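You operate a simulated robot arm through the tools that you are given. There is no shell and no other tool. Be economical: measure what you need, move in short steps, check, and stop when the job is done.

You are at the controls of a simulated robot arm. One attempt, no reset.

JOB
Reset the counter, free the tilt and push the blue lever 3 times.
Fine: press the yellow button once; set the tension dial to 4 first; leave the tilt free.

Only the result counts: the job must be done as asked and must still hold three seconds after the hand-in. Knocking over, shifting, dropping, spilling or breaking anything else fails it.

ROBOT AND FRAMES
A 7-joint arm with a two-finger gripper on a trunk, on a base that drives. Base frame: it is fixed to the floor where the robot stands at the start and does not move with it; the origin is under the middle of the robot, x ahead of it, y to its left, z up. Units: m, rad, N and s.
With the tool pointing down near the work surface it reaches from about 0.16 to 0.34 m from the robot's upright axis, wherever it stands. Its first joint turns from -2.496 to 2.496 rad. Places, roughly: blue lever [0.8, 0.1, 0.8]; tension dial [0.6, 0.4, 0.7]; tilt lever [0.5, 0.2, 0.7]; yellow button [0.6, 0, 0.5]. Payload 1.47 kg.
The TCP is the grasp point between the finger pads, 0.016 m short of the fingertips. In the tool frame z runs along the fingers and y along their closing line. Largest opening 0.087 m; the body of the gripper starts 0.055 m behind the TCP.
Orientation is told as [roll, pitch, yaw] about the base's x, y, z axes, in that order, counted from this pose: with the fingers straight down and closing along the base's y, the tool's x points along the base's -x, its y along +y and its z along -z.

CONTROLS
- The arm moves only by the tool apply_moves. Its argument "plan" is a list of rows, each an object (a shift or turn left out is 0, a gripper value left out holds the last) with "translation": the shift along the base's x, y, z in units of 150 mm (1.0 is 150 mm), a list of three; "turn": the turn, a rotation vector about the base's x, y, z in units of 45 degrees (1.0 is 45 degrees), a list of three; "jaw": the finger opening in m, from 0 to 0.087. In form: [{"translation": [dx, dy, dz], "turn": [ax, ay, az], "jaw": jaw}, ...]. A call has 1 to 20 rows; each row is the pose to reach, as a shift and turn from the pose commanded when the call began. A call with a number of a shift or a turn outside -1 to 1 is refused whole. A row lasts 0.2 s, in which the tool goes at most 0.05 m and 0.15 rad; a call with a longer step from one row to the next is refused whole, and so is a gripper value outside its range. Where a pose cannot be reached the arm comes as near as it can. A force on the tool above 90 N (or 10 N above the force at the start of the call, whichever is more), or a blocked arm, ends the call early, and 0.2 s more pass. Each finger travels about 0.045 m/s and halts on what it meets, pressing with about 24 N; the grip force reading is that of the motor and also rises with nothing between the fingers. The clock runs only during rows and for 0.2 s after the last one: add rows that repeat a pose to give the fingers time. It gives the time, the measured TCP pose, the force on the tool (base axes), the opening and the grip force at its end, in the units of the frame above (readings bear some noise), with the torque about the TCP (base axes, N m) and any sound that the robot's microphone picked up, and new pictures: "show" is both (left out), scene, wrist or none.
- Cameras (640 x 400 px; columns grow to the right, rows downward): "scene" is now at [0.1369, 0.0107, 1.5089]; the picture's right is [0.13, -0.99, 0.00], its down [-0.84, -0.11, -0.53] and it looks along [0.52, 0.07, -0.85] (base axes); focal length 276 px, centre (320, 200). "wrist" rides on the gripper at [0.073, 0.012, -0.09] in the tool frame; the picture's right is [-0.16, 0.99, 0.00], its down [-0.72, -0.12, -0.68] and it looks along [-0.67, -0.11, 0.73] (tool axes); focal length 247 px, centre (320, 200). There is no depth. A picture from a camera that has moved, and an enlarged one, comes with that camera's place and axes in the base frame and with its lens.
- lift_body(by): slides the trunk up (or, below 0, down) by that many m; the arm and the scene camera ride with it, the base frame stays. It gives what a move gives, with no picture.
- drive_base(legs): drives the robot by 1 to 6 legs, each [ahead, left, turn to the left] in m, m and rad, along the robot's own axes; the way and the turn of a leg run together, so that a leg with both is an arc; at most 1.5 m and 3.142 rad a leg. The arm and the cameras ride along, it lands a little off, and it stops where it bumps. It gives what a move gives, and a new picture of the scene camera.
- head_to(pan, tilt): turns the head with the scene camera to pan (to the left, within 1.501 rad either way) and tilt (down, from -0.506 to 1.204), counted from straight ahead of the robot. It gives what a move gives, and a new picture of the scene camera.
- enlarge(camera, box): a new picture of the part [left, top, right, bottom] of that camera's present view, enlarged. It takes no simulated time.
- finish_job(): hands the job in; it is judged then, once.

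Work in short steps. Places have to be worked out from the pictures, the camera data and where the tool is seen: move nearer, look again, correct. Check each grasp and each placing, and mend what went wrong. You have 120 turns and 260 pictures in all, those below and enlarged ones among them. Open the gripper and draw the arm clear of the work before you hand the job in, unless the task says otherwise.

The tools are called after "Request:" as name(argument=value, ...) on one line, values as JSON. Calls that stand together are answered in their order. apply_moves: Moves the arm, as the interface text tells. Its arguments: {"type":"object","properties":{"plan":{"type":"array","items":{"type":"object","properties":{"translation":{"type":"array","items":{"type":"number"}},"turn":{"type":"array","items":{"type":"number"}},"jaw":{"type":"number"}}}},"show":{"type":"string","enum":["both","scene","wrist","none"]}},"required":["plan"]} The other tools are called the same way: lift_body (by) slides the trunk up or down; drive_base (legs) drives the base; head_to (pan, tilt) turns the head that bears the scene camera; enlarge (camera, box) takes an enlarged picture of a part of a camera's view; finish_job () hands the job in.

At the start:

```text
clock: 0.0
position: [0.4983, -0.0302, 1.0056]
orientation: [0.0, 0.0, 0.001]
force: [-0.6, 0.8, -0.7]
torque: [-0.03, 0.03, -0.03]
opening: 0.087
grasp_force: 0.0
trunk travel left (down, up): [-0.864, 0.376]
robot x, y, heading: [-0.0003, -0.001, -0.001]
head pan, tilt: [0.133, 1.018]
```

scene: 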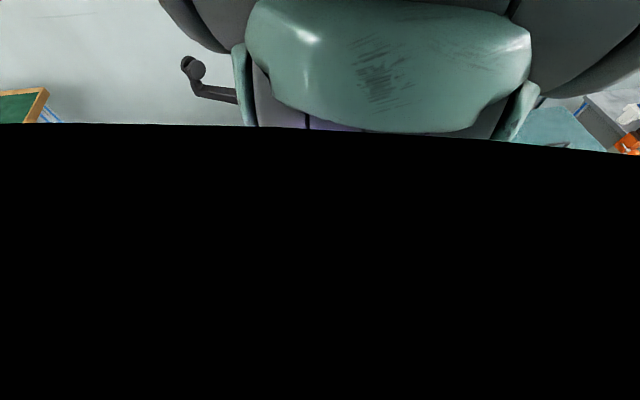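
wrist: 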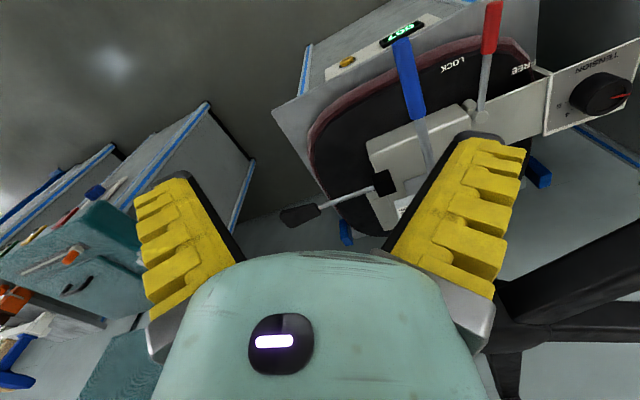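

The scene view is mostly blocked; the wrist view shows an upturned chair-like mechanism with levers, dial and counter. I'll tilt the head up and enlarge the wrist view.

Request:
head_to(pan=0.2, tilt=0.75)

Request:
enlarge(camera="wrist", box=[260, 0, 640, 240])

```text
clock: 0.8
position: [0.4984, -0.0309, 1.0066]
orientation: [0.001, -0.001, 0.0]
force: [-0.6, 0.0, 0.3]
torque: [-0.02, 0.03, -0.02]
opening: 0.0869
grasp_force: 0.1
trunk travel left (down, up): [-0.864, 0.376]
robot x, y, heading: [0.0022, 0.0002, -0.002]
head pan, tilt: [0.201, 0.75]
camera scene: at [0.1502, 0.0182, 1.5292], right [0.2, -0.98, 0.0], down [-0.67, -0.14, -0.73], along [0.72, 0.15, -0.68], focal length 276 px, centre (320, 200)
```

scene: 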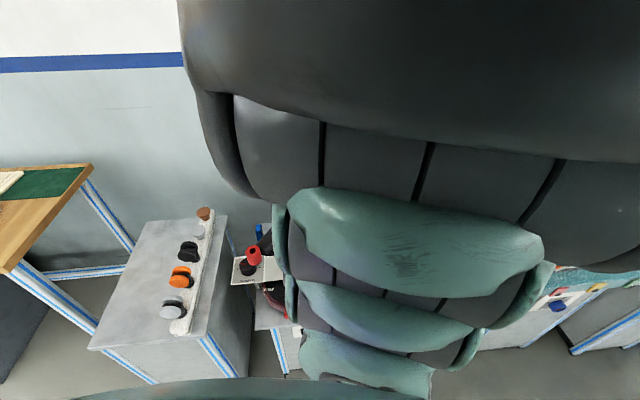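

```text
1.67 times, centred on (450, 120) of wrist
camera zoom: at [0.4248, -0.0196, 1.0943], right [0.16, 0.99, 0.0], down [0.72, -0.12, 0.68], along [0.67, -0.11, -0.73], focal length 412 px, centre (103, 333)
```

zoom: 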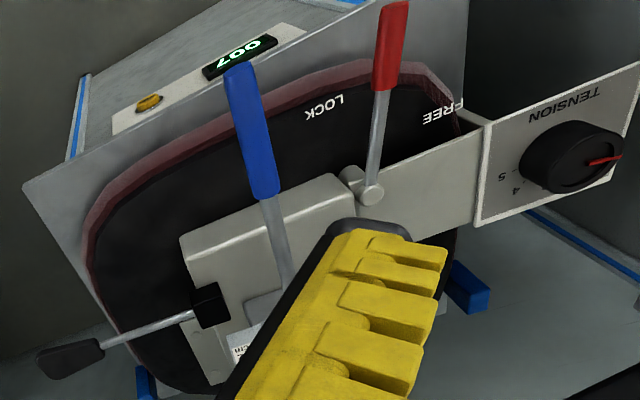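

The arm hides the scene; I move the tool right and up, to see the mechanism from the head camera.

Request:
apply_moves(plan=[{"translation": [0, -0.33, 0]}, {"translation": [0, -0.66, 0]}, {"translation": [0, -1, 0]}], show="none")

Request:
apply_moves(plan=[{"translation": [0, -0.33, 0]}, {"translation": [0, -0.66, 0]}, {"translation": [0, -1, 0]}], show="both")

```text
refused: row 3 steps farther than a row can; nothing moved
```

```text
refused: row 3 steps farther than a row can; nothing moved
```

The step limit is 0.333 per row; I retry with four rows.

Request:
apply_moves(plan=[{"translation": [0, -0.25, 0]}, {"translation": [0, -0.5, 0]}, {"translation": [0, -0.75, 0]}, {"translation": [0, -1, 0]}], show="none")

Request:
apply_moves(plan=[{"translation": [0, -0.25, 0]}, {"translation": [0, -0.5, 0]}, {"translation": [0, -0.75, 0]}, {"translation": [0, -1, 0]}], show="both")

```text
clock: 1.8
position: [0.4969, -0.1815, 1.0053]
orientation: [0.0, -0.002, 0.0]
force: [-0.6, -0.1, 0.2]
torque: [0.0, 0.0, 0.01]
opening: 0.0869
grasp_force: 0.1
trunk travel left (down, up): [-0.864, 0.376]
robot x, y, heading: [0.0012, -0.0009, 0.004]
head pan, tilt: [0.201, 0.75]
```

```text
clock: 2.8
position: [0.4981, -0.3292, 1.005]
orientation: [0.001, -0.001, 0.003]
force: [0.0, -0.6, -0.6]
torque: [0.01, 0.0, -0.01]
opening: 0.0868
grasp_force: 0.1
trunk travel left (down, up): [-0.864, 0.376]
robot x, y, heading: [0.0021, 0.0015, 0.001]
head pan, tilt: [0.201, 0.75]
camera scene: at [0.1503, 0.0182, 1.5293], right [0.2, -0.98, 0.0], down [-0.67, -0.14, -0.73], along [0.72, 0.15, -0.68], focal length 276 px, centre (320, 200)
camera wrist: at [0.4256, -0.3193, 1.0939], right [0.16, 0.99, 0.0], down [0.72, -0.12, 0.68], along [0.67, -0.11, -0.73], focal length 247 px, centre (320, 200)
```

scene: 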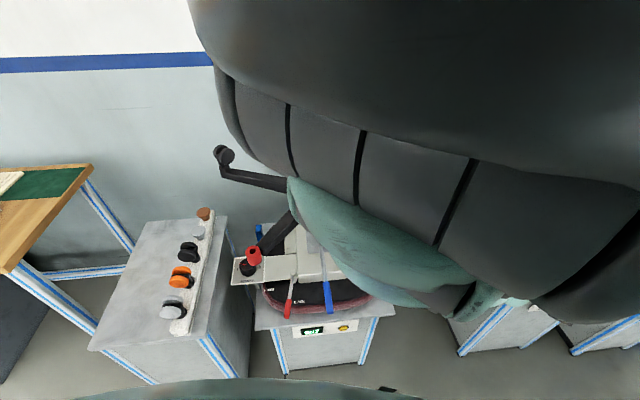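
wrist: 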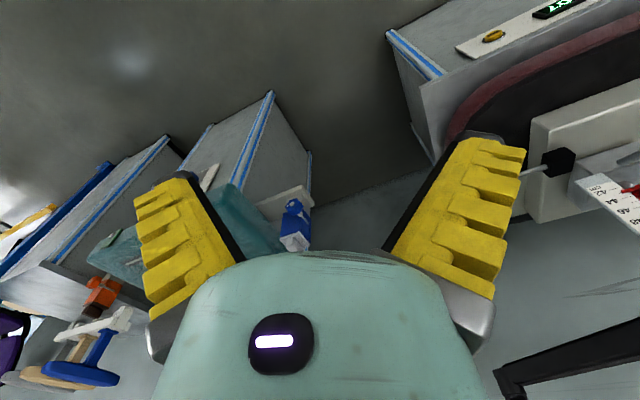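

Now the mechanism shows; I enlarge it.

Request:
enlarge(camera="scene", box=[215, 190, 415, 375])

Request:
apply_moves(plan=[{"translation": [-0.25, -0.2, 0]}, {"translation": [-0.5, -0.4, 0]}, {"translation": [-0.75, -0.6, 0]}, {"translation": [-1, -0.8, 0]}], show="scene")

```text
2.16 times, centred on (315, 282) of scene
camera zoom: at [0.1503, 0.0182, 1.5293], right [0.2, -0.98, 0.0], down [-0.67, -0.14, -0.73], along [0.72, 0.15, -0.68], focal length 596 px, centre (331, 22)
```

zoom: 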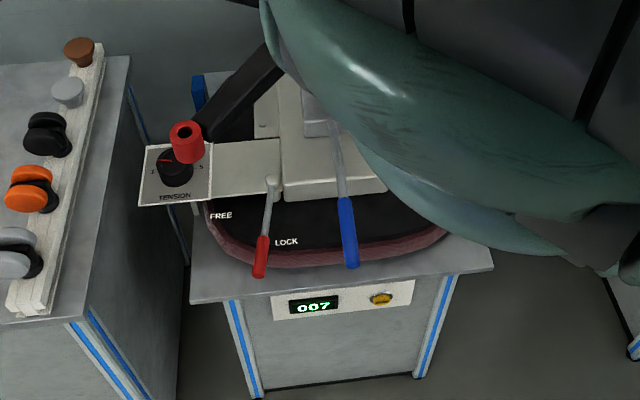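

```text
clock: 3.8
position: [0.3569, -0.4366, 1.0092]
orientation: [0.0, 0.0, 0.002]
force: [0.3, 0.7, -0.3]
torque: [-0.02, 0.05, 0.01]
opening: 0.0868
grasp_force: 0.0
out of reach, approached as far as the arm can: row 4
trunk travel left (down, up): [-0.864, 0.376]
robot x, y, heading: [-0.0006, -0.0008, 0.006]
head pan, tilt: [0.201, 0.75]
camera scene: at [0.1504, 0.0184, 1.5293], right [0.2, -0.98, 0.0], down [-0.67, -0.14, -0.73], along [0.72, 0.15, -0.68], focal length 276 px, centre (320, 200)
```

scene: 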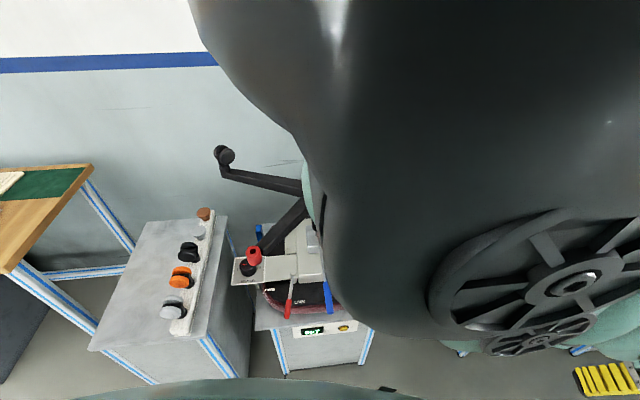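

The mechanism: dial ≈[0.625,0.37,0.72] on a horizontal panel, red tilt lever tip ≈[0.49,0.19,0.71], blue lever tip ≈[0.50,0.065,0.77], yellow button ≈[0.57,0.02,0.52] on the front face. Something red stands over the dial; I carry the wrist camera to the left to look there.

Request:
apply_moves(plan=[{"translation": [0, 0.3, 0.1]}, {"translation": [0, 0.6, 0.2]}, {"translation": [0, 0.9, 0.3]}, {"translation": [0, 1, 0.5]}], show="none")

Request:
apply_moves(plan=[{"translation": [0, 0.3, 0]}, {"translation": [0, 0.6, 0]}, {"translation": [0, 0.9, 0]}, {"translation": [0, 1, 0]}], show="none")

Request:
apply_moves(plan=[{"translation": [0, 0.3, 0]}, {"translation": [0, 0.6, 0]}, {"translation": [0, 0.9, 0]}, {"translation": [0, 1, 0]}], show="none")

Request:
apply_moves(plan=[{"translation": [0, 0.3, 0]}, {"translation": [0, 0.6, 0]}, {"translation": [0, 0.9, 0]}, {"translation": [0, 1, 0]}], show="both")

```text
clock: 4.8
position: [0.3581, -0.2845, 1.0848]
orientation: [0.004, 0.0, -0.001]
force: [2.3, 1.2, 1.2]
torque: [-0.07, 0.14, 0.01]
opening: 0.0868
grasp_force: 0.0
trunk travel left (down, up): [-0.864, 0.376]
robot x, y, heading: [0.0012, 0.0018, -0.005]
head pan, tilt: [0.201, 0.75]
```

```text
clock: 5.8
position: [0.3661, -0.1742, 1.075]
orientation: [0.001, 0.0, 0.0]
force: [0.0, 0.0, 0.5]
torque: [0.0, -0.01, 0.02]
opening: 0.0871
grasp_force: 0.0
out of reach, approached as far as the arm can: row 3, 4
trunk travel left (down, up): [-0.864, 0.376]
robot x, y, heading: [0.0009, 0.0025, -0.006]
head pan, tilt: [0.201, 0.75]
```

```text
clock: 6.8
position: [0.4122, -0.0373, 1.0267]
orientation: [0.001, 0.002, -0.001]
force: [0.8, 0.6, -0.6]
torque: [-0.02, -0.05, 0.01]
opening: 0.0872
grasp_force: 0.0
out of reach, approached as far as the arm can: row 1, 2, 3, 4
trunk travel left (down, up): [-0.864, 0.376]
robot x, y, heading: [0.001, 0.0001, -0.001]
head pan, tilt: [0.201, 0.75]
```

```text
clock: 7.8
position: [0.4128, 0.1117, 1.0254]
orientation: [-0.001, 0.001, -0.001]
force: [-0.3, -0.5, 0.2]
torque: [-0.01, -0.01, 0.01]
opening: 0.0872
grasp_force: 0.0
trunk travel left (down, up): [-0.864, 0.376]
robot x, y, heading: [-0.002, -0.0002, 0.002]
head pan, tilt: [0.201, 0.75]
camera scene: at [0.1502, 0.0182, 1.5293], right [0.2, -0.98, 0.0], down [-0.67, -0.14, -0.73], along [0.72, 0.15, -0.68], focal length 276 px, centre (320, 200)
camera wrist: at [0.3405, 0.1227, 1.1149], right [0.16, 0.99, 0.0], down [0.72, -0.12, 0.68], along [0.67, -0.11, -0.73], focal length 247 px, centre (320, 200)
```

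scene: 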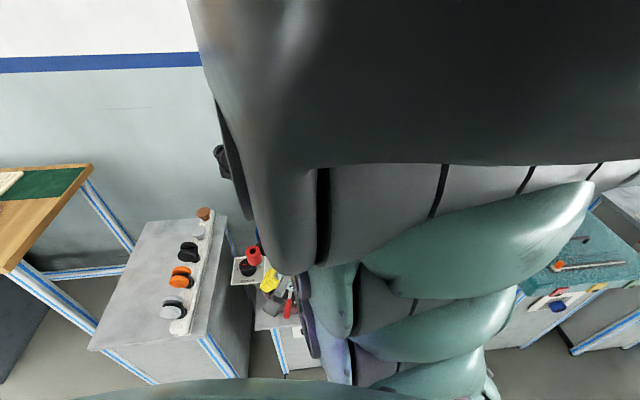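
wrist: 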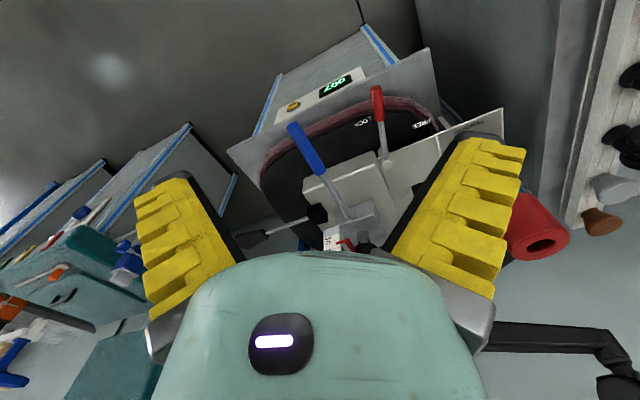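

The red sleeve (end of a star-base leg) sits at about [0.50,0.26,0.99], near my left finger, so I keep clear of it. I turn the base right so the arm leaves the view, and pan the head left.

Request:
drive_base(legs=[[0, 0, -0.9]])

Request:
head_to(pan=1.1, tilt=0.75)

```text
clock: 10.5
position: [0.3444, -0.2562, 1.0248]
orientation: [0.0, 0.0, -0.9]
force: [1.0, -0.8, -1.0]
torque: [0.02, 0.0, 0.0]
opening: 0.0868
grasp_force: 0.0
trunk travel left (down, up): [-0.864, 0.376]
robot x, y, heading: [-0.0032, -0.0039, -0.898]
head pan, tilt: [0.201, 0.75]
camera scene: at [0.1059, -0.1065, 1.5293], right [-0.64, -0.76, 0.0], down [-0.52, 0.44, -0.73], along [0.56, -0.47, -0.68], focal length 276 px, centre (320, 200)
```

scene: 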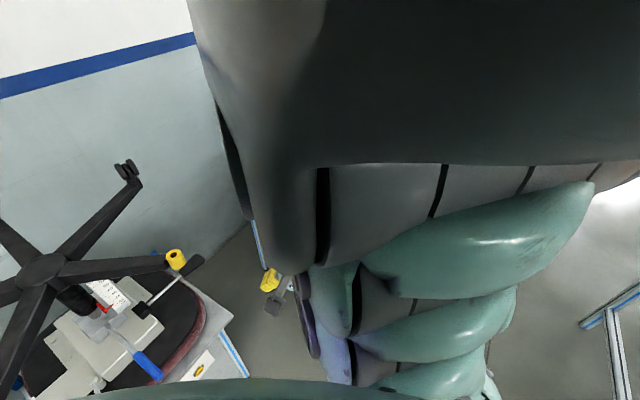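

```text
clock: 11.7
position: [0.3441, -0.2554, 1.0248]
orientation: [-0.001, 0.0, -0.899]
force: [0.1, 0.2, 0.0]
torque: [0.0, 0.01, 0.01]
opening: 0.0871
grasp_force: 0.0
trunk travel left (down, up): [-0.864, 0.376]
robot x, y, heading: [-0.0004, 0.0024, -0.899]
head pan, tilt: [1.1, 0.75]
camera scene: at [0.1132, -0.0961, 1.5291], right [-0.52, -0.85, 0.0], down [-0.58, 0.35, -0.73], along [0.62, -0.38, -0.68], focal length 276 px, centre (320, 200)
```

scene: 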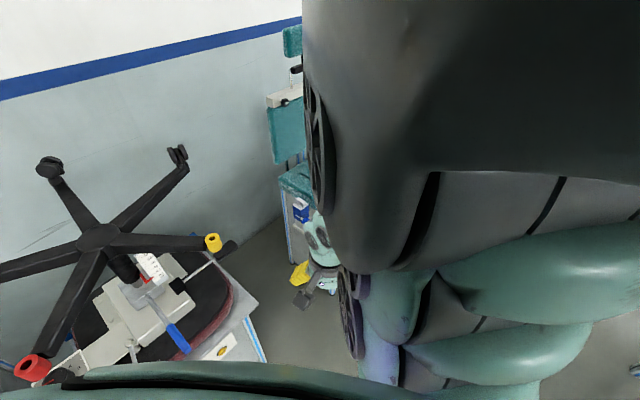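

The head may still have been turning; I take a fresh view.

Request:
enlarge(camera="scene", box=[0, 0, 640, 400])

```text
1.00 times, centred on (320, 200) of scene (not enlarged: the box is as wide or as high as the picture)
camera zoom: at [0.1132, -0.0961, 1.5291], right [-0.52, -0.85, 0.0], down [-0.58, 0.35, -0.73], along [0.62, -0.38, -0.68], focal length 276 px, centre (320, 200)
```

zoom: 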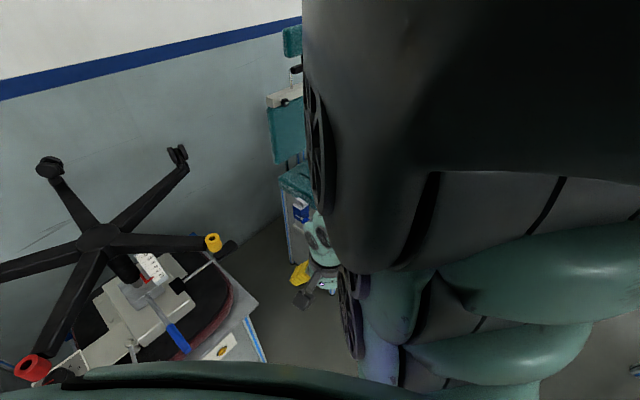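

The pan is not where it was asked; I command it again.

Request:
head_to(pan=1.15, tilt=0.75)

```text
clock: 12.3
position: [0.3431, -0.2544, 1.0267]
orientation: [0.0, 0.0, -0.9]
force: [-0.2, -1.1, -0.7]
torque: [0.03, -0.01, 0.02]
opening: 0.0871
grasp_force: 0.0
trunk travel left (down, up): [-0.864, 0.376]
robot x, y, heading: [0.0009, 0.0009, -0.899]
head pan, tilt: [1.15, 0.75]
camera scene: at [0.1131, -0.0961, 1.5289], right [-0.52, -0.85, 0.0], down [-0.59, 0.36, -0.73], along [0.62, -0.38, -0.68], focal length 276 px, centre (320, 200)
```

scene: 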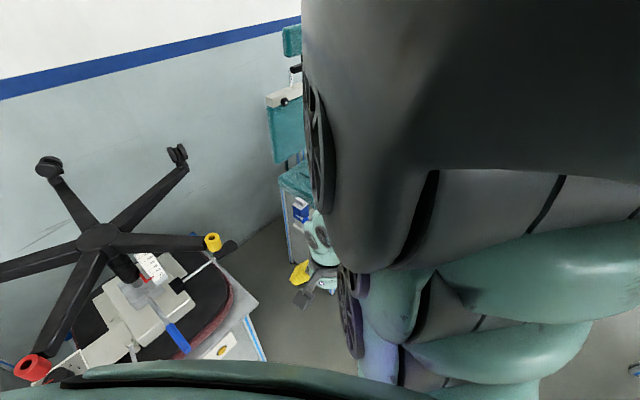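

The head seems blocked by the arm. I turn the base left by 0.35 to frame the chair better.

Request:
drive_base(legs=[[0, 0, 0.38]])

```text
clock: 13.9
position: [0.4154, -0.1084, 1.0261]
orientation: [0.0, 0.002, -0.516]
force: [0.6, -0.2, 0.6]
torque: [0.04, 0.02, 0.03]
opening: 0.087
grasp_force: 0.0
trunk travel left (down, up): [-0.864, 0.376]
robot x, y, heading: [-0.0011, 0.0003, -0.515]
head pan, tilt: [1.15, 0.75]
camera scene: at [0.1413, -0.0463, 1.5287], right [-0.16, -0.99, 0.0], down [-0.68, 0.11, -0.73], along [0.72, -0.12, -0.69], focal length 276 px, centre (320, 200)
```

scene: 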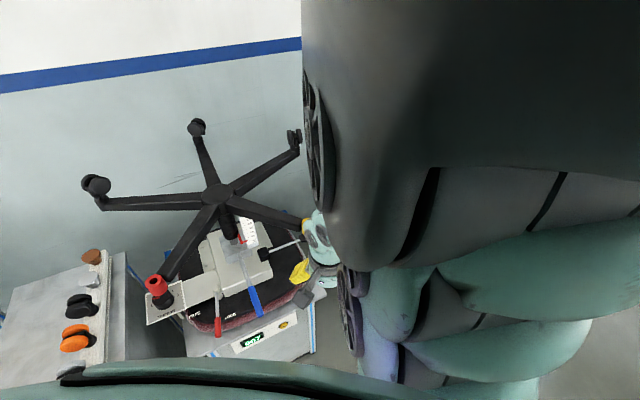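

Now the layout is clear: star-base hub ≈[0.78,0.15], legs at z≈1.0 with the red end ≈[0.50,0.255] and yellow end ≈[0.61,-0.09]; the dial lies in an open gap between legs. I lower the trunk, back off a bit and turn left to bring the wrist camera towards the dial, under the leg level.

Request:
lift_body(by=-0.15)

Request:
drive_base(legs=[[-0.08, 0, 0], [0, 0, 0.8]])

Request:
enlarge(camera="wrist", box=[0, 0, 640, 400])

```text
clock: 15.6
position: [0.4163, -0.1078, 0.8762]
orientation: [0.001, 0.0, -0.516]
force: [0.2, -0.6, -0.1]
torque: [-0.02, 0.01, 0.01]
opening: 0.087
grasp_force: 0.1
trunk travel left (down, up): [-0.714, 0.526]
robot x, y, heading: [-0.0005, -0.0006, -0.52]
head pan, tilt: [1.15, 0.75]
```

```text
clock: 18.8
position: [0.2968, 0.2639, 0.8766]
orientation: [-0.001, 0.0, 0.285]
force: [-0.3, -1.0, -0.3]
torque: [0.02, -0.01, -0.04]
opening: 0.087
grasp_force: 0.0
trunk travel left (down, up): [-0.714, 0.526]
robot x, y, heading: [-0.0682, 0.0431, 0.286]
head pan, tilt: [1.15, 0.75]
camera scene: at [0.062, 0.1104, 1.3781], right [0.6, -0.8, 0.0], down [-0.56, -0.41, -0.72], along [0.58, 0.43, -0.69], focal length 276 px, centre (320, 200)
```

scene: 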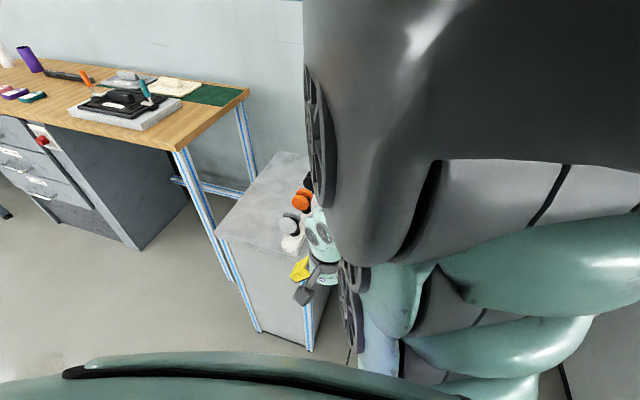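

```text
1.00 times, centred on (320, 200) of wrist (not enlarged: the box is as wide or as high as the picture)
camera zoom: at [0.2223, 0.2532, 0.965], right [-0.13, 0.99, 0.0], down [0.73, 0.09, 0.68], along [0.67, 0.09, -0.73], focal length 247 px, centre (320, 200)
```

zoom: 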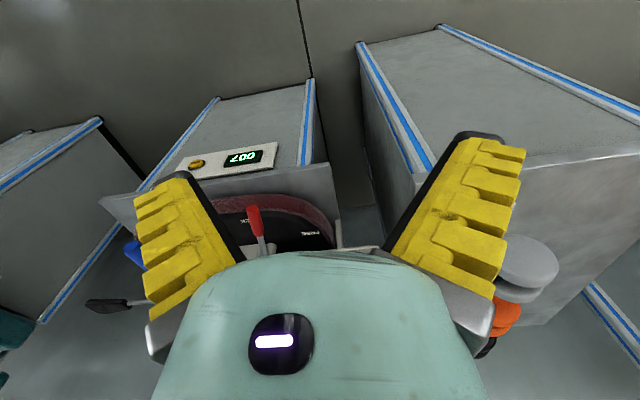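

The dial is just hidden behind the palm. I raise the trunk and shift forward-left (keeping ~0.12 m from the red sleeve) to see it between the fingers.

Request:
lift_body(by=0.13)

Request:
apply_moves(plan=[{"translation": [0, 0.2, 0]}, {"translation": [0.2, 0.4, 0]}, {"translation": [0.4, 0.57, 0]}, {"translation": [0.55, 0.57, 0]}], show="wrist")

```text
clock: 20.4
position: [0.2974, 0.2631, 1.0059]
orientation: [0.002, -0.001, 0.283]
force: [-0.4, -0.8, -0.4]
torque: [-0.02, 0.01, -0.01]
opening: 0.0871
grasp_force: 0.1
trunk travel left (down, up): [-0.844, 0.396]
robot x, y, heading: [-0.0702, 0.0393, 0.286]
head pan, tilt: [1.15, 0.75]
```

```text
clock: 21.4
position: [0.3765, 0.3497, 1.0069]
orientation: [0.0, 0.001, 0.291]
force: [0.4, -0.2, 0.1]
torque: [-0.01, 0.01, 0.0]
opening: 0.087
grasp_force: 0.0
trunk travel left (down, up): [-0.844, 0.396]
robot x, y, heading: [-0.0677, 0.0402, 0.284]
head pan, tilt: [1.15, 0.75]
camera wrist: at [0.3035, 0.3395, 1.0945], right [-0.13, 0.99, 0.0], down [0.73, 0.1, 0.68], along [0.67, 0.09, -0.73], focal length 247 px, centre (320, 200)
```

wrist: 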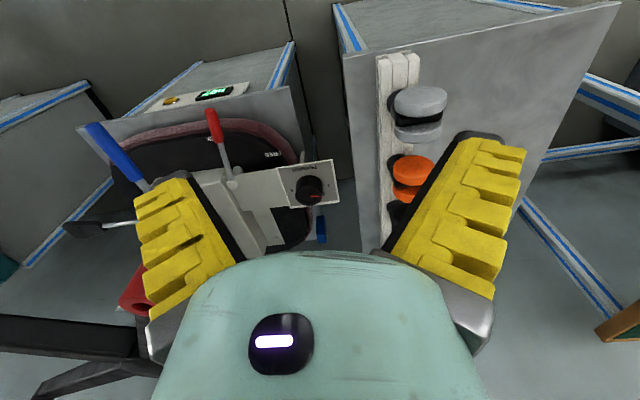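

Request:
enlarge(camera="wrist", box=[260, 140, 360, 220])

```text
5.00 times, centred on (310, 180) of wrist
camera zoom: at [0.3035, 0.3395, 1.0945], right [-0.13, 0.99, 0.0], down [0.73, 0.1, 0.68], along [0.67, 0.09, -0.73], focal length 1235 px, centre (370, 300)
```

zoom: 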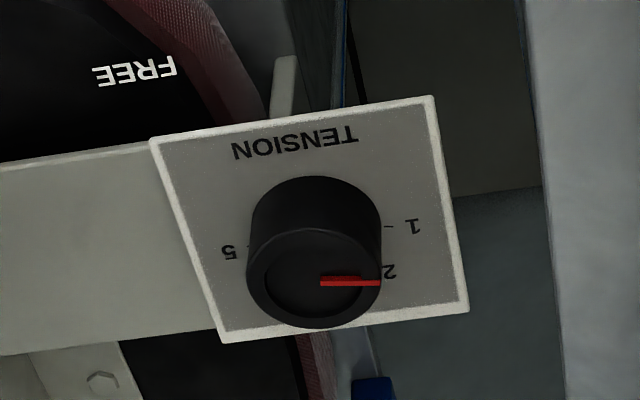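

The dial: centre ≈[0.637,0.361], top z≈0.72, panel yawed ≈+18°; numbers are 45° apart clockwise from 1 (left) to 5 (right), and the pointer is at ≈1.3. Target 4 needs about 123° clockwise. I drive left so that the arm comes at the dial from the left of the red leg.

Request:
drive_base(legs=[[0, 0.3, 0], [0, 0, -0.285], [0.2, 0.05, 0]])

Request:
enlarge(camera="wrist", box=[0, 0, 640, 400])

```text
clock: 25.6
position: [0.562, 0.5491, 1.0054]
orientation: [0.0, 0.0, -0.001]
force: [-0.1, 0.0, -0.9]
torque: [0.0, -0.03, -0.01]
opening: 0.0871
grasp_force: 0.1
trunk travel left (down, up): [-0.844, 0.396]
robot x, y, heading: [0.0445, 0.3806, -0.001]
head pan, tilt: [1.15, 0.75]
camera scene: at [0.1898, 0.4098, 1.507], right [0.35, -0.94, 0.0], down [-0.66, -0.25, -0.71], along [0.67, 0.25, -0.7], focal length 276 px, centre (320, 200)
```

scene: 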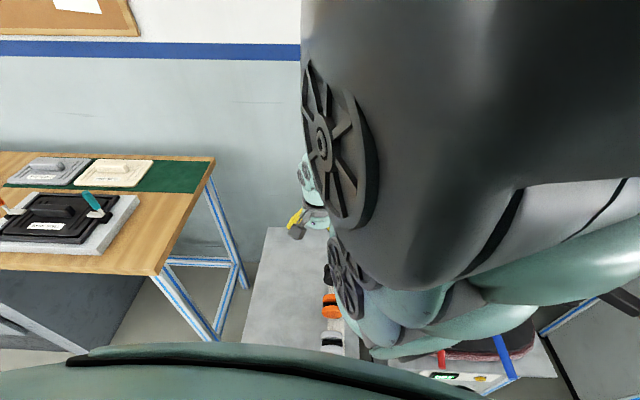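

```text
1.00 times, centred on (320, 200) of wrist (not enlarged: the box is as wide or as high as the picture)
camera zoom: at [0.4884, 0.5604, 1.0947], right [0.16, 0.99, 0.0], down [0.72, -0.12, 0.68], along [0.67, -0.11, -0.73], focal length 247 px, centre (320, 200)
```

zoom: 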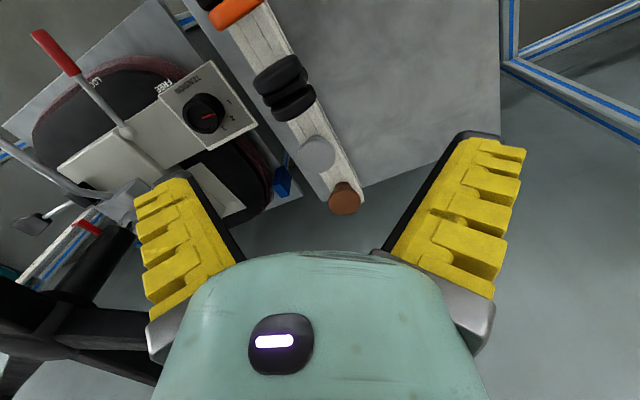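

From here the dial reads ≈[0.62,0.36]. I shift the base a bit further left and turn right, so that the arm line stays well off the red leg end.

Request:
drive_base(legs=[[0, 0.1, 0], [0, 0, -0.25]])

Request:
apply_moves(plan=[{"translation": [0.06, -0.25, 0]}, {"translation": [0.12, -0.5, 0]}, {"translation": [0.18, -0.7, 0]}], show="both")

```text
clock: 27.6
position: [0.5878, 0.5193, 1.0056]
orientation: [-0.001, 0.0, -0.248]
force: [-0.1, -0.1, 0.3]
torque: [-0.03, 0.03, 0.01]
opening: 0.087
grasp_force: 0.0
trunk travel left (down, up): [-0.844, 0.396]
robot x, y, heading: [0.0439, 0.4785, -0.248]
head pan, tilt: [1.15, 0.75]
camera scene: at [0.1923, 0.4739, 1.5069], right [0.11, -0.99, 0.0], down [-0.7, -0.08, -0.71], along [0.71, 0.08, -0.7], focal length 276 px, centre (320, 200)
```

scene: 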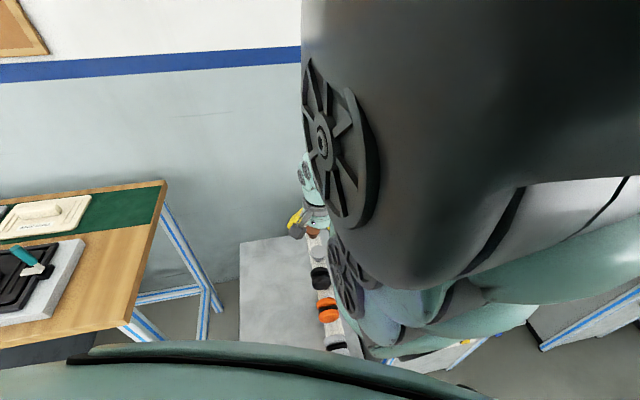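

```text
clock: 28.4
position: [0.6156, 0.4164, 1.0065]
orientation: [0.001, 0.0, -0.237]
force: [-0.5, 0.9, 0.1]
torque: [-0.01, -0.01, -0.02]
opening: 0.0869
grasp_force: 0.1
trunk travel left (down, up): [-0.844, 0.396]
robot x, y, heading: [0.0429, 0.4757, -0.254]
head pan, tilt: [1.15, 0.75]
camera scene: at [0.1891, 0.4764, 1.5021], right [0.15, -0.99, 0.0], down [-0.74, -0.11, -0.67], along [0.66, 0.1, -0.74], focal length 276 px, centre (320, 200)
camera wrist: at [0.5467, 0.4441, 1.095], right [0.39, 0.92, 0.0], down [0.68, -0.28, 0.68], along [0.63, -0.26, -0.73], focal length 247 px, centre (320, 200)
```

scene: 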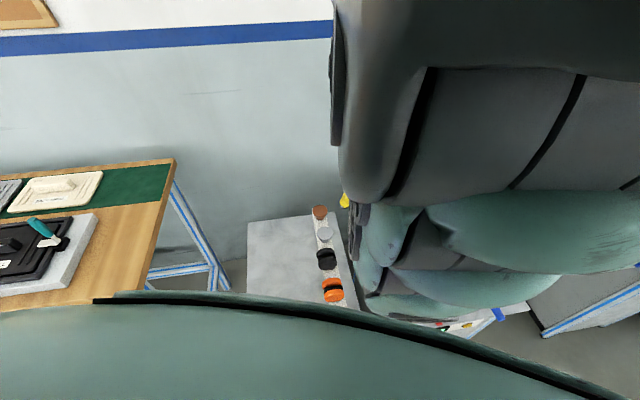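
wrist: 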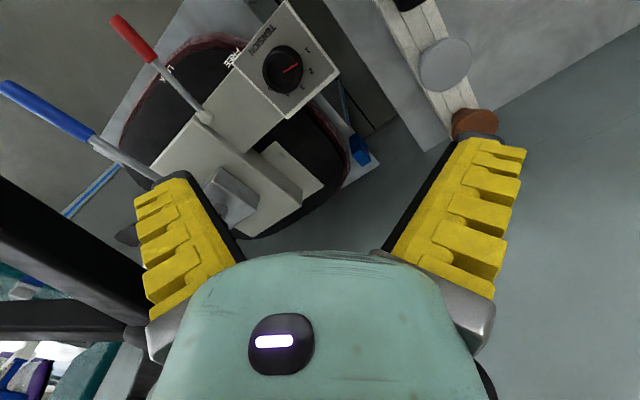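

Dial refined to ≈[0.621,0.358]. I centre the tool over it and pre-turn the wrist +45°, so there is room to turn clockwise.

Request:
apply_moves(plan=[{"translation": [0.02, -0.2, 0], "turn": [0, 0, 0.17]}, {"translation": [0.035, -0.39, 0], "turn": [0, 0, 0.34]}, {"translation": [0.035, -0.39, 0], "turn": [0, 0, 0.51]}, {"translation": [0.035, -0.39, 0], "turn": [0, 0, 0.68]}, {"translation": [0.035, -0.39, 0], "turn": [0, 0, 0.85]}, {"translation": [0.035, -0.39, 0], "turn": [0, 0, 1.0]}], show="both")

```text
clock: 29.8
position: [0.6198, 0.3533, 1.0057]
orientation: [-0.001, -0.001, 0.535]
force: [0.1, -0.6, 0.5]
torque: [0.01, -0.01, 0.03]
opening: 0.087
grasp_force: 0.0
trunk travel left (down, up): [-0.844, 0.396]
robot x, y, heading: [0.0449, 0.4804, -0.251]
head pan, tilt: [1.15, 0.75]
camera scene: at [0.1879, 0.476, 1.5002], right [0.14, -0.99, 0.0], down [-0.75, -0.11, -0.65], along [0.64, 0.09, -0.76], focal length 276 px, centre (320, 200)
camera wrist: at [0.5506, 0.3256, 1.0945], right [-0.37, 0.93, 0.0], down [0.68, 0.27, 0.68], along [0.63, 0.25, -0.73], focal length 247 px, centre (320, 200)
```

scene: 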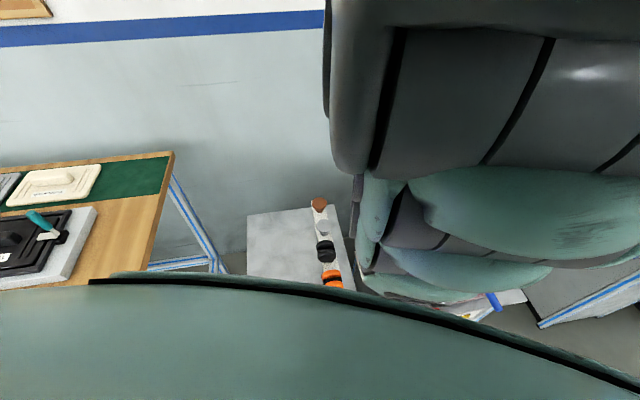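
wrist: 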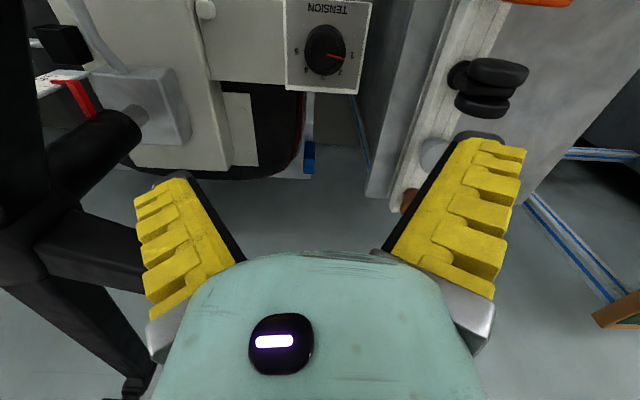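

Dial confirmed at [0.620,0.359]. I ease the head toward a neutral pan (the arm pushes it), then lower the trunk 0.12.

Request:
head_to(pan=0.3, tilt=0.8)

Request:
lift_body(by=-0.12)

Request:
apply_moves(plan=[{"translation": [0.0, 0.04, 0], "turn": [0, 0, 0]}, {"translation": [0.0, 0.04, 0]}], show="both")

```text
clock: 31.0
position: [0.6188, 0.3535, 1.0063]
orientation: [0.001, 0.001, 0.536]
force: [-0.3, 0.1, 0.2]
torque: [-0.02, -0.01, 0.01]
opening: 0.0867
grasp_force: 0.1
trunk travel left (down, up): [-0.844, 0.396]
robot x, y, heading: [0.0424, 0.4795, -0.253]
head pan, tilt: [0.3, 0.799]
camera scene: at [0.1918, 0.469, 1.5053], right [0.05, -1.0, 0.0], down [-0.72, -0.04, -0.7], along [0.7, 0.04, -0.72], focal length 276 px, centre (320, 200)
```

scene: 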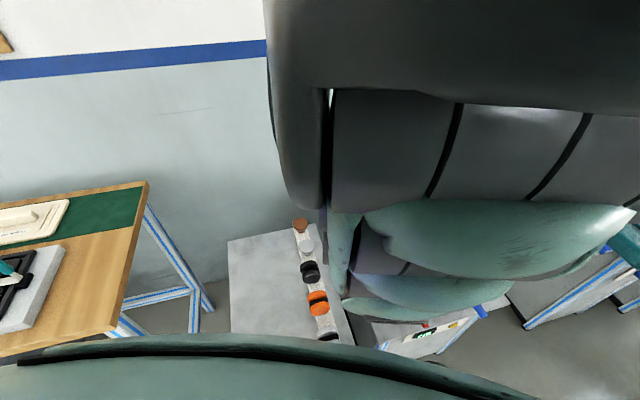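

```text
clock: 32.5
position: [0.62, 0.3541, 0.8852]
orientation: [0.0, 0.0, 0.535]
force: [-1.0, -0.5, -0.1]
torque: [-0.03, 0.02, 0.01]
opening: 0.0869
grasp_force: 0.1
trunk travel left (down, up): [-0.724, 0.516]
robot x, y, heading: [0.0437, 0.4836, -0.25]
head pan, tilt: [0.3, 0.799]
```

```text
clock: 33.1
position: [0.6203, 0.36, 0.8857]
orientation: [-0.002, 0.0, 0.536]
force: [0.4, -0.3, 0.2]
torque: [-0.01, 0.01, 0.0]
opening: 0.0871
grasp_force: 0.0
trunk travel left (down, up): [-0.724, 0.516]
robot x, y, heading: [0.0434, 0.4803, -0.255]
head pan, tilt: [0.3, 0.799]
camera scene: at [0.1918, 0.4689, 1.3853], right [0.05, -1.0, 0.0], down [-0.72, -0.04, -0.7], along [0.7, 0.04, -0.72], focal length 276 px, centre (320, 200)
camera wrist: at [0.5506, 0.3322, 0.9747], right [-0.37, 0.93, 0.0], down [0.68, 0.27, 0.68], along [0.63, 0.25, -0.73], focal length 247 px, centre (320, 200)
```

scene: 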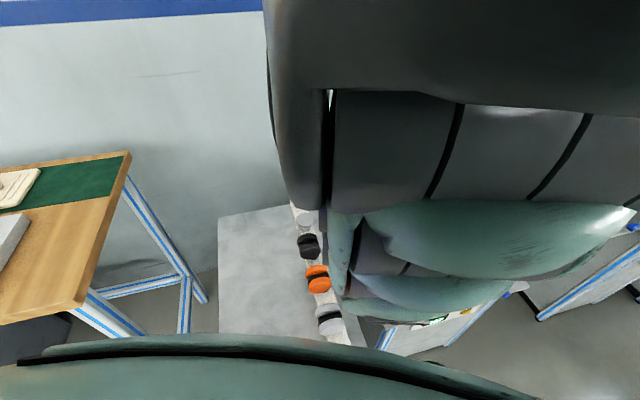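
wrist: 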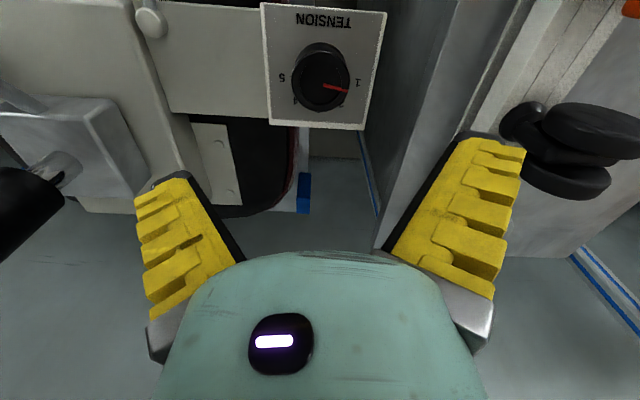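

Lowered without contact. I look closely at the dial once more.

Request:
enlarge(camera="wrist", box=[250, 0, 400, 130])

```text
3.08 times, centred on (325, 65) of wrist
camera zoom: at [0.5506, 0.3322, 0.9747], right [-0.37, 0.93, 0.0], down [0.68, 0.27, 0.68], along [0.63, 0.25, -0.73], focal length 760 px, centre (305, 615)
```

zoom: 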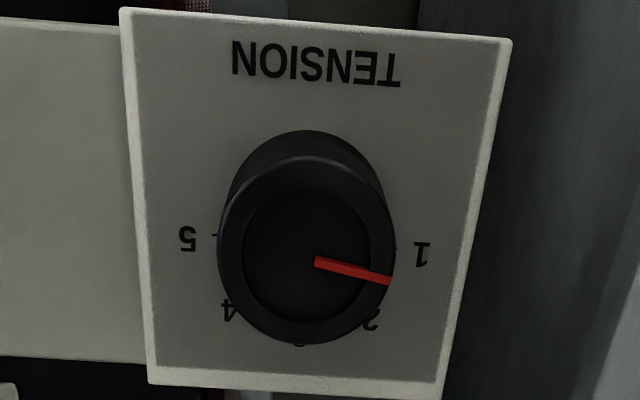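

Dial ≈[0.622,0.360], pointer ≈1.27 (12° past 1). I lower the trunk further, to put the fingers around the knob.

Request:
lift_body(by=-0.12)

Request:
apply_moves(plan=[{"translation": [0.01, 0.0, -0.1]}, {"translation": [0.01, 0.0, -0.1]}], show="both")

```text
clock: 34.6
position: [0.6198, 0.3602, 0.7652]
orientation: [0.0, 0.0, 0.537]
force: [-0.5, -0.5, 0.3]
torque: [-0.01, 0.02, -0.01]
opening: 0.0866
grasp_force: 0.0
trunk travel left (down, up): [-0.604, 0.636]
robot x, y, heading: [0.0441, 0.4801, -0.249]
head pan, tilt: [0.3, 0.799]
```

```text
clock: 35.2
position: [0.6221, 0.3598, 0.7513]
orientation: [0.0, 0.0, 0.538]
force: [-0.1, 0.1, 0.4]
torque: [0.0, -0.02, 0.0]
opening: 0.0869
grasp_force: 0.0
trunk travel left (down, up): [-0.604, 0.636]
robot x, y, heading: [0.0426, 0.4797, -0.245]
head pan, tilt: [0.3, 0.799]
camera scene: at [0.1918, 0.4689, 1.2653], right [0.05, -1.0, 0.0], down [-0.72, -0.04, -0.7], along [0.7, 0.04, -0.72], focal length 276 px, centre (320, 200)
camera wrist: at [0.5521, 0.3319, 0.8395], right [-0.37, 0.93, 0.0], down [0.68, 0.27, 0.68], along [0.63, 0.25, -0.73], focal length 247 px, centre (320, 200)
```

scene: 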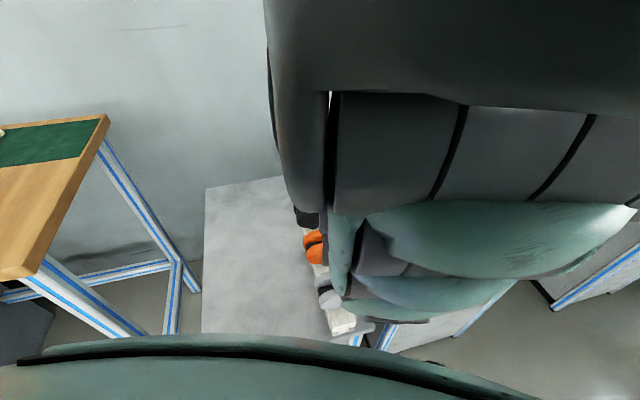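
wrist: 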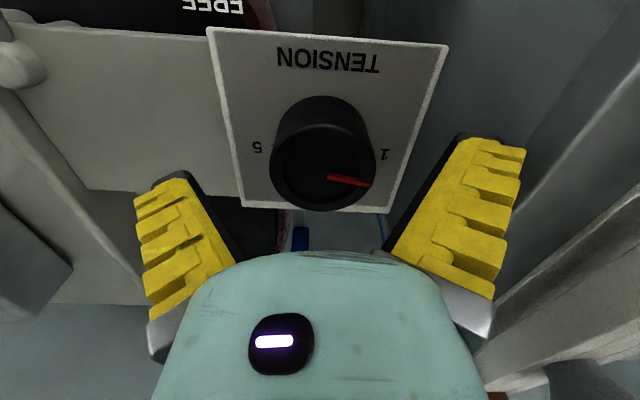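

Well centred; I nudge 4 mm forward, descend to z≈0.713 and close on the knob.

Request:
apply_moves(plan=[{"translation": [0.02, 0.01, -0.13]}, {"translation": [0.02, 0.01, -0.25]}, {"translation": [0.02, 0.01, -0.25]}, {"translation": [0.02, 0.01, -0.25], "jaw": 0.045}, {"translation": [0.02, 0.01, -0.25], "jaw": 0.045}, {"translation": [0.02, 0.01, -0.25], "jaw": 0.045}, {"translation": [0.02, 0.01, -0.25], "jaw": 0.045}], show="wrist")

```text
clock: 36.8
position: [0.6257, 0.3608, 0.7147]
orientation: [-0.002, 0.001, 0.536]
force: [-16.2, 1.7, 34.2]
torque: [-0.6, -0.59, -0.7]
opening: 0.0794
grasp_force: 30.1
trunk travel left (down, up): [-0.604, 0.636]
robot x, y, heading: [0.0433, 0.4821, -0.248]
head pan, tilt: [0.3, 0.799]
camera wrist: at [0.5556, 0.3329, 0.8038], right [-0.37, 0.93, 0.0], down [0.68, 0.27, 0.68], along [0.63, 0.25, -0.73], focal length 247 px, centre (320, 200)
```

wrist: 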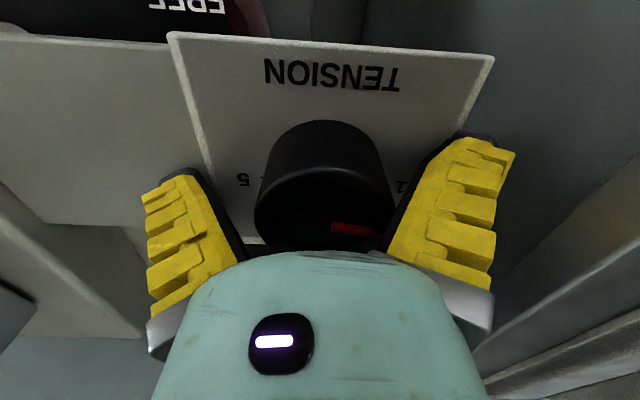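

The tips press on the panel (34 N up) and the fingers stuck. I open, rise 8 mm, and close again.

Request:
apply_moves(plan=[{"translation": [0, 0, 0.0], "jaw": 0.087}, {"translation": [0, 0, 0.06], "jaw": 0.087}, {"translation": [0, 0, 0.06], "jaw": 0.087}], show="wrist")

```text
clock: 37.6
position: [0.6239, 0.3617, 0.7227]
orientation: [0.001, 0.0, 0.536]
force: [0.2, 0.2, 0.2]
torque: [0.0, 0.0, -0.02]
opening: 0.0871
grasp_force: 0.1
trunk travel left (down, up): [-0.604, 0.636]
robot x, y, heading: [0.0439, 0.4841, -0.245]
head pan, tilt: [0.3, 0.799]
camera wrist: at [0.5547, 0.3335, 0.8108], right [-0.37, 0.93, 0.0], down [0.68, 0.27, 0.68], along [0.63, 0.25, -0.73], focal length 247 px, centre (320, 200)
```

wrist: 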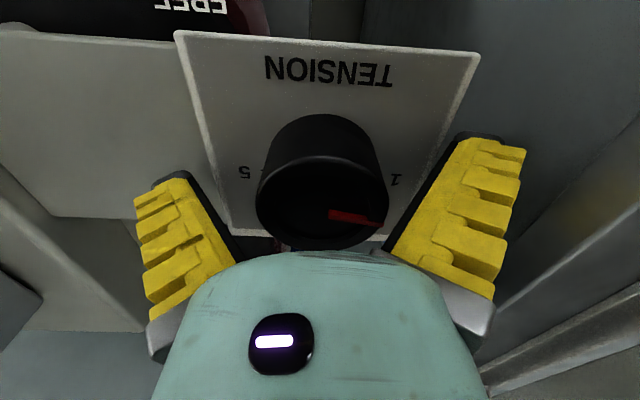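

Now free of contact and centred on the knob; I close the fingers here.

Request:
apply_moves(plan=[{"translation": [-0.01, 0, 0.0], "jaw": 0.045}, {"translation": [-0.01, 0, 0], "jaw": 0.045}, {"translation": [-0.01, 0, 0], "jaw": 0.045}, {"translation": [-0.01, 0, 0], "jaw": 0.045}, {"translation": [-0.01, 0, 0], "jaw": 0.045}], show="wrist")

```text
clock: 38.8
position: [0.6242, 0.3606, 0.7242]
orientation: [0.001, -0.001, 0.535]
force: [-17.8, 3.3, 43.1]
torque: [0.17, 0.09, -0.31]
opening: 0.056
grasp_force: 30.8
trunk travel left (down, up): [-0.604, 0.636]
robot x, y, heading: [0.0404, 0.4813, -0.246]
head pan, tilt: [0.3, 0.799]
camera wrist: at [0.5545, 0.3332, 0.8126], right [-0.37, 0.93, 0.0], down [0.68, 0.27, 0.68], along [0.63, 0.25, -0.73], focal length 247 px, centre (320, 200)
```

wrist: 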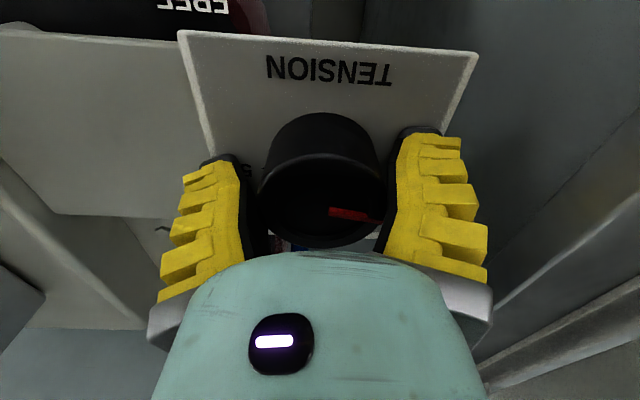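

Knob gripped at 0.056 m but with 43 N upward; I ease the pose up/back a few mm to relieve it before turning.

Request:
apply_moves(plan=[{"translation": [-0.01, 0, 0.03]}, {"translation": [-0.01, 0, 0.04]}], show="none")

```text
clock: 39.4
position: [0.6213, 0.3608, 0.7272]
orientation: [0.001, 0.001, 0.536]
force: [-0.4, -0.6, -0.8]
torque: [0.05, -0.01, 0.02]
opening: 0.0512
grasp_force: 4.3
trunk travel left (down, up): [-0.604, 0.636]
robot x, y, heading: [0.043, 0.485, -0.249]
head pan, tilt: [0.3, 0.799]
```

Forces are relieved and the fingers closed further; I hold a moment and look.

Request:
apply_moves(plan=[{"translation": [0, 0, 0], "jaw": 0.04}, {"translation": [0, 0, 0], "jaw": 0.04}], show="wrist")

```text
clock: 40.0
position: [0.6207, 0.3605, 0.7278]
orientation: [-0.002, -0.001, 0.535]
force: [3.4, -2.5, -8.6]
torque: [0.26, -0.3, 0.02]
opening: 0.049
grasp_force: 30.3
trunk travel left (down, up): [-0.604, 0.636]
robot x, y, heading: [0.0454, 0.4775, -0.256]
head pan, tilt: [0.3, 0.799]
camera wrist: at [0.5519, 0.3335, 0.8166], right [-0.37, 0.93, 0.0], down [0.68, 0.27, 0.68], along [0.63, 0.25, -0.73], focal length 247 px, centre (320, 200)
```

wrist: 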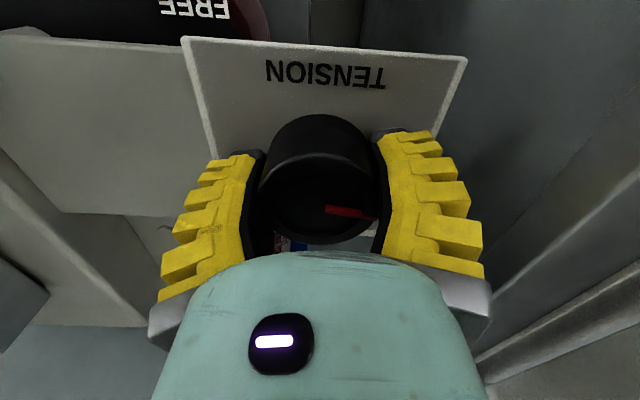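

Firm grip at 0.049. I turn clockwise by 45° and check.

Request:
apply_moves(plan=[{"turn": [0, 0, -0.17]}, {"turn": [0, 0, -0.34]}, {"turn": [0, 0, -0.51]}, {"turn": [0, 0, -0.68]}, {"turn": [0, 0, -0.85]}, {"turn": [0, 0, -1.0]}, {"turn": [0, 0, -1.0]}], show="wrist")

```text
clock: 41.6
position: [0.6213, 0.3598, 0.7282]
orientation: [-0.001, -0.001, -0.252]
force: [3.0, -5.5, -10.1]
torque: [0.06, -0.07, 0.03]
opening: 0.0492
grasp_force: 29.9
trunk travel left (down, up): [-0.604, 0.636]
robot x, y, heading: [0.0436, 0.4817, -0.25]
head pan, tilt: [0.3, 0.799]
camera wrist: at [0.5528, 0.389, 0.817], right [0.4, 0.92, 0.0], down [0.67, -0.29, 0.68], along [0.62, -0.27, -0.73], focal length 247 px, centre (320, 200)
```

wrist: 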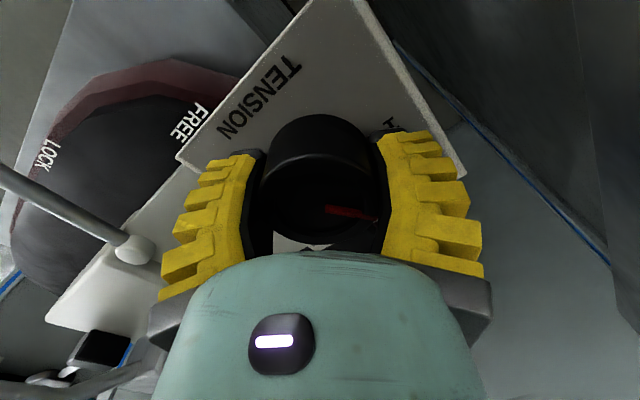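

The knob turns with the gripper (pointer keeps its place in the wrist view). I turn another 45°.

Request:
apply_moves(plan=[{"turn": [0, 0, -0.17]}, {"turn": [0, 0, -0.34]}, {"turn": [0, 0, -0.51]}, {"turn": [0, 0, -0.68]}, {"turn": [0, 0, -0.85]}, {"turn": [0, 0, -1.0]}, {"turn": [0, 0, -1.0]}], show="wrist")

```text
clock: 43.2
position: [0.6202, 0.3594, 0.7286]
orientation: [-0.003, -0.002, -1.037]
force: [-5.9, -5.8, 6.3]
torque: [0.11, -0.02, 0.03]
opening: 0.049
grasp_force: 30.3
trunk travel left (down, up): [-0.604, 0.636]
robot x, y, heading: [0.0447, 0.4789, -0.252]
head pan, tilt: [0.3, 0.799]
camera wrist: at [0.5928, 0.4275, 0.8168], right [0.93, 0.37, 0.0], down [0.27, -0.68, 0.68], along [0.25, -0.63, -0.73], focal length 247 px, centre (320, 200)
```

wrist: 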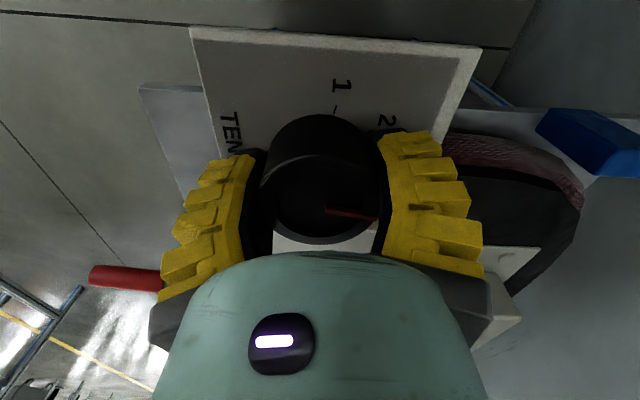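

Another 33° should bring the pointer to 4.

Request:
apply_moves(plan=[{"turn": [0, 0, -0.18]}, {"turn": [0, 0, -0.36]}, {"turn": [0, 0, -0.54]}, {"turn": [0, 0, -0.73]}, {"turn": [0, 0, -0.73]}], show="wrist")

```text
clock: 44.4
position: [0.6196, 0.3582, 0.7275]
orientation: [0.0, -0.001, -1.61]
force: [-12.8, -4.0, 16.5]
torque: [0.01, 0.22, 0.04]
opening: 0.0489
grasp_force: 29.9
trunk travel left (down, up): [-0.604, 0.636]
robot x, y, heading: [0.0445, 0.4825, -0.25]
head pan, tilt: [0.3, 0.799]
camera wrist: at [0.6337, 0.4312, 0.8164], right [0.98, -0.2, 0.0], down [-0.14, -0.72, 0.68], along [-0.14, -0.67, -0.73], focal length 247 px, centre (320, 200)
```

wrist: 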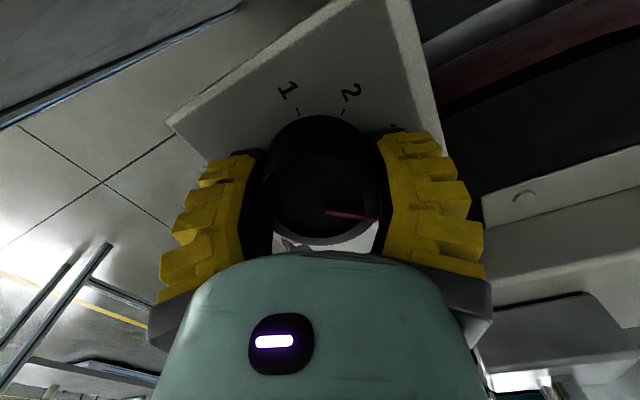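

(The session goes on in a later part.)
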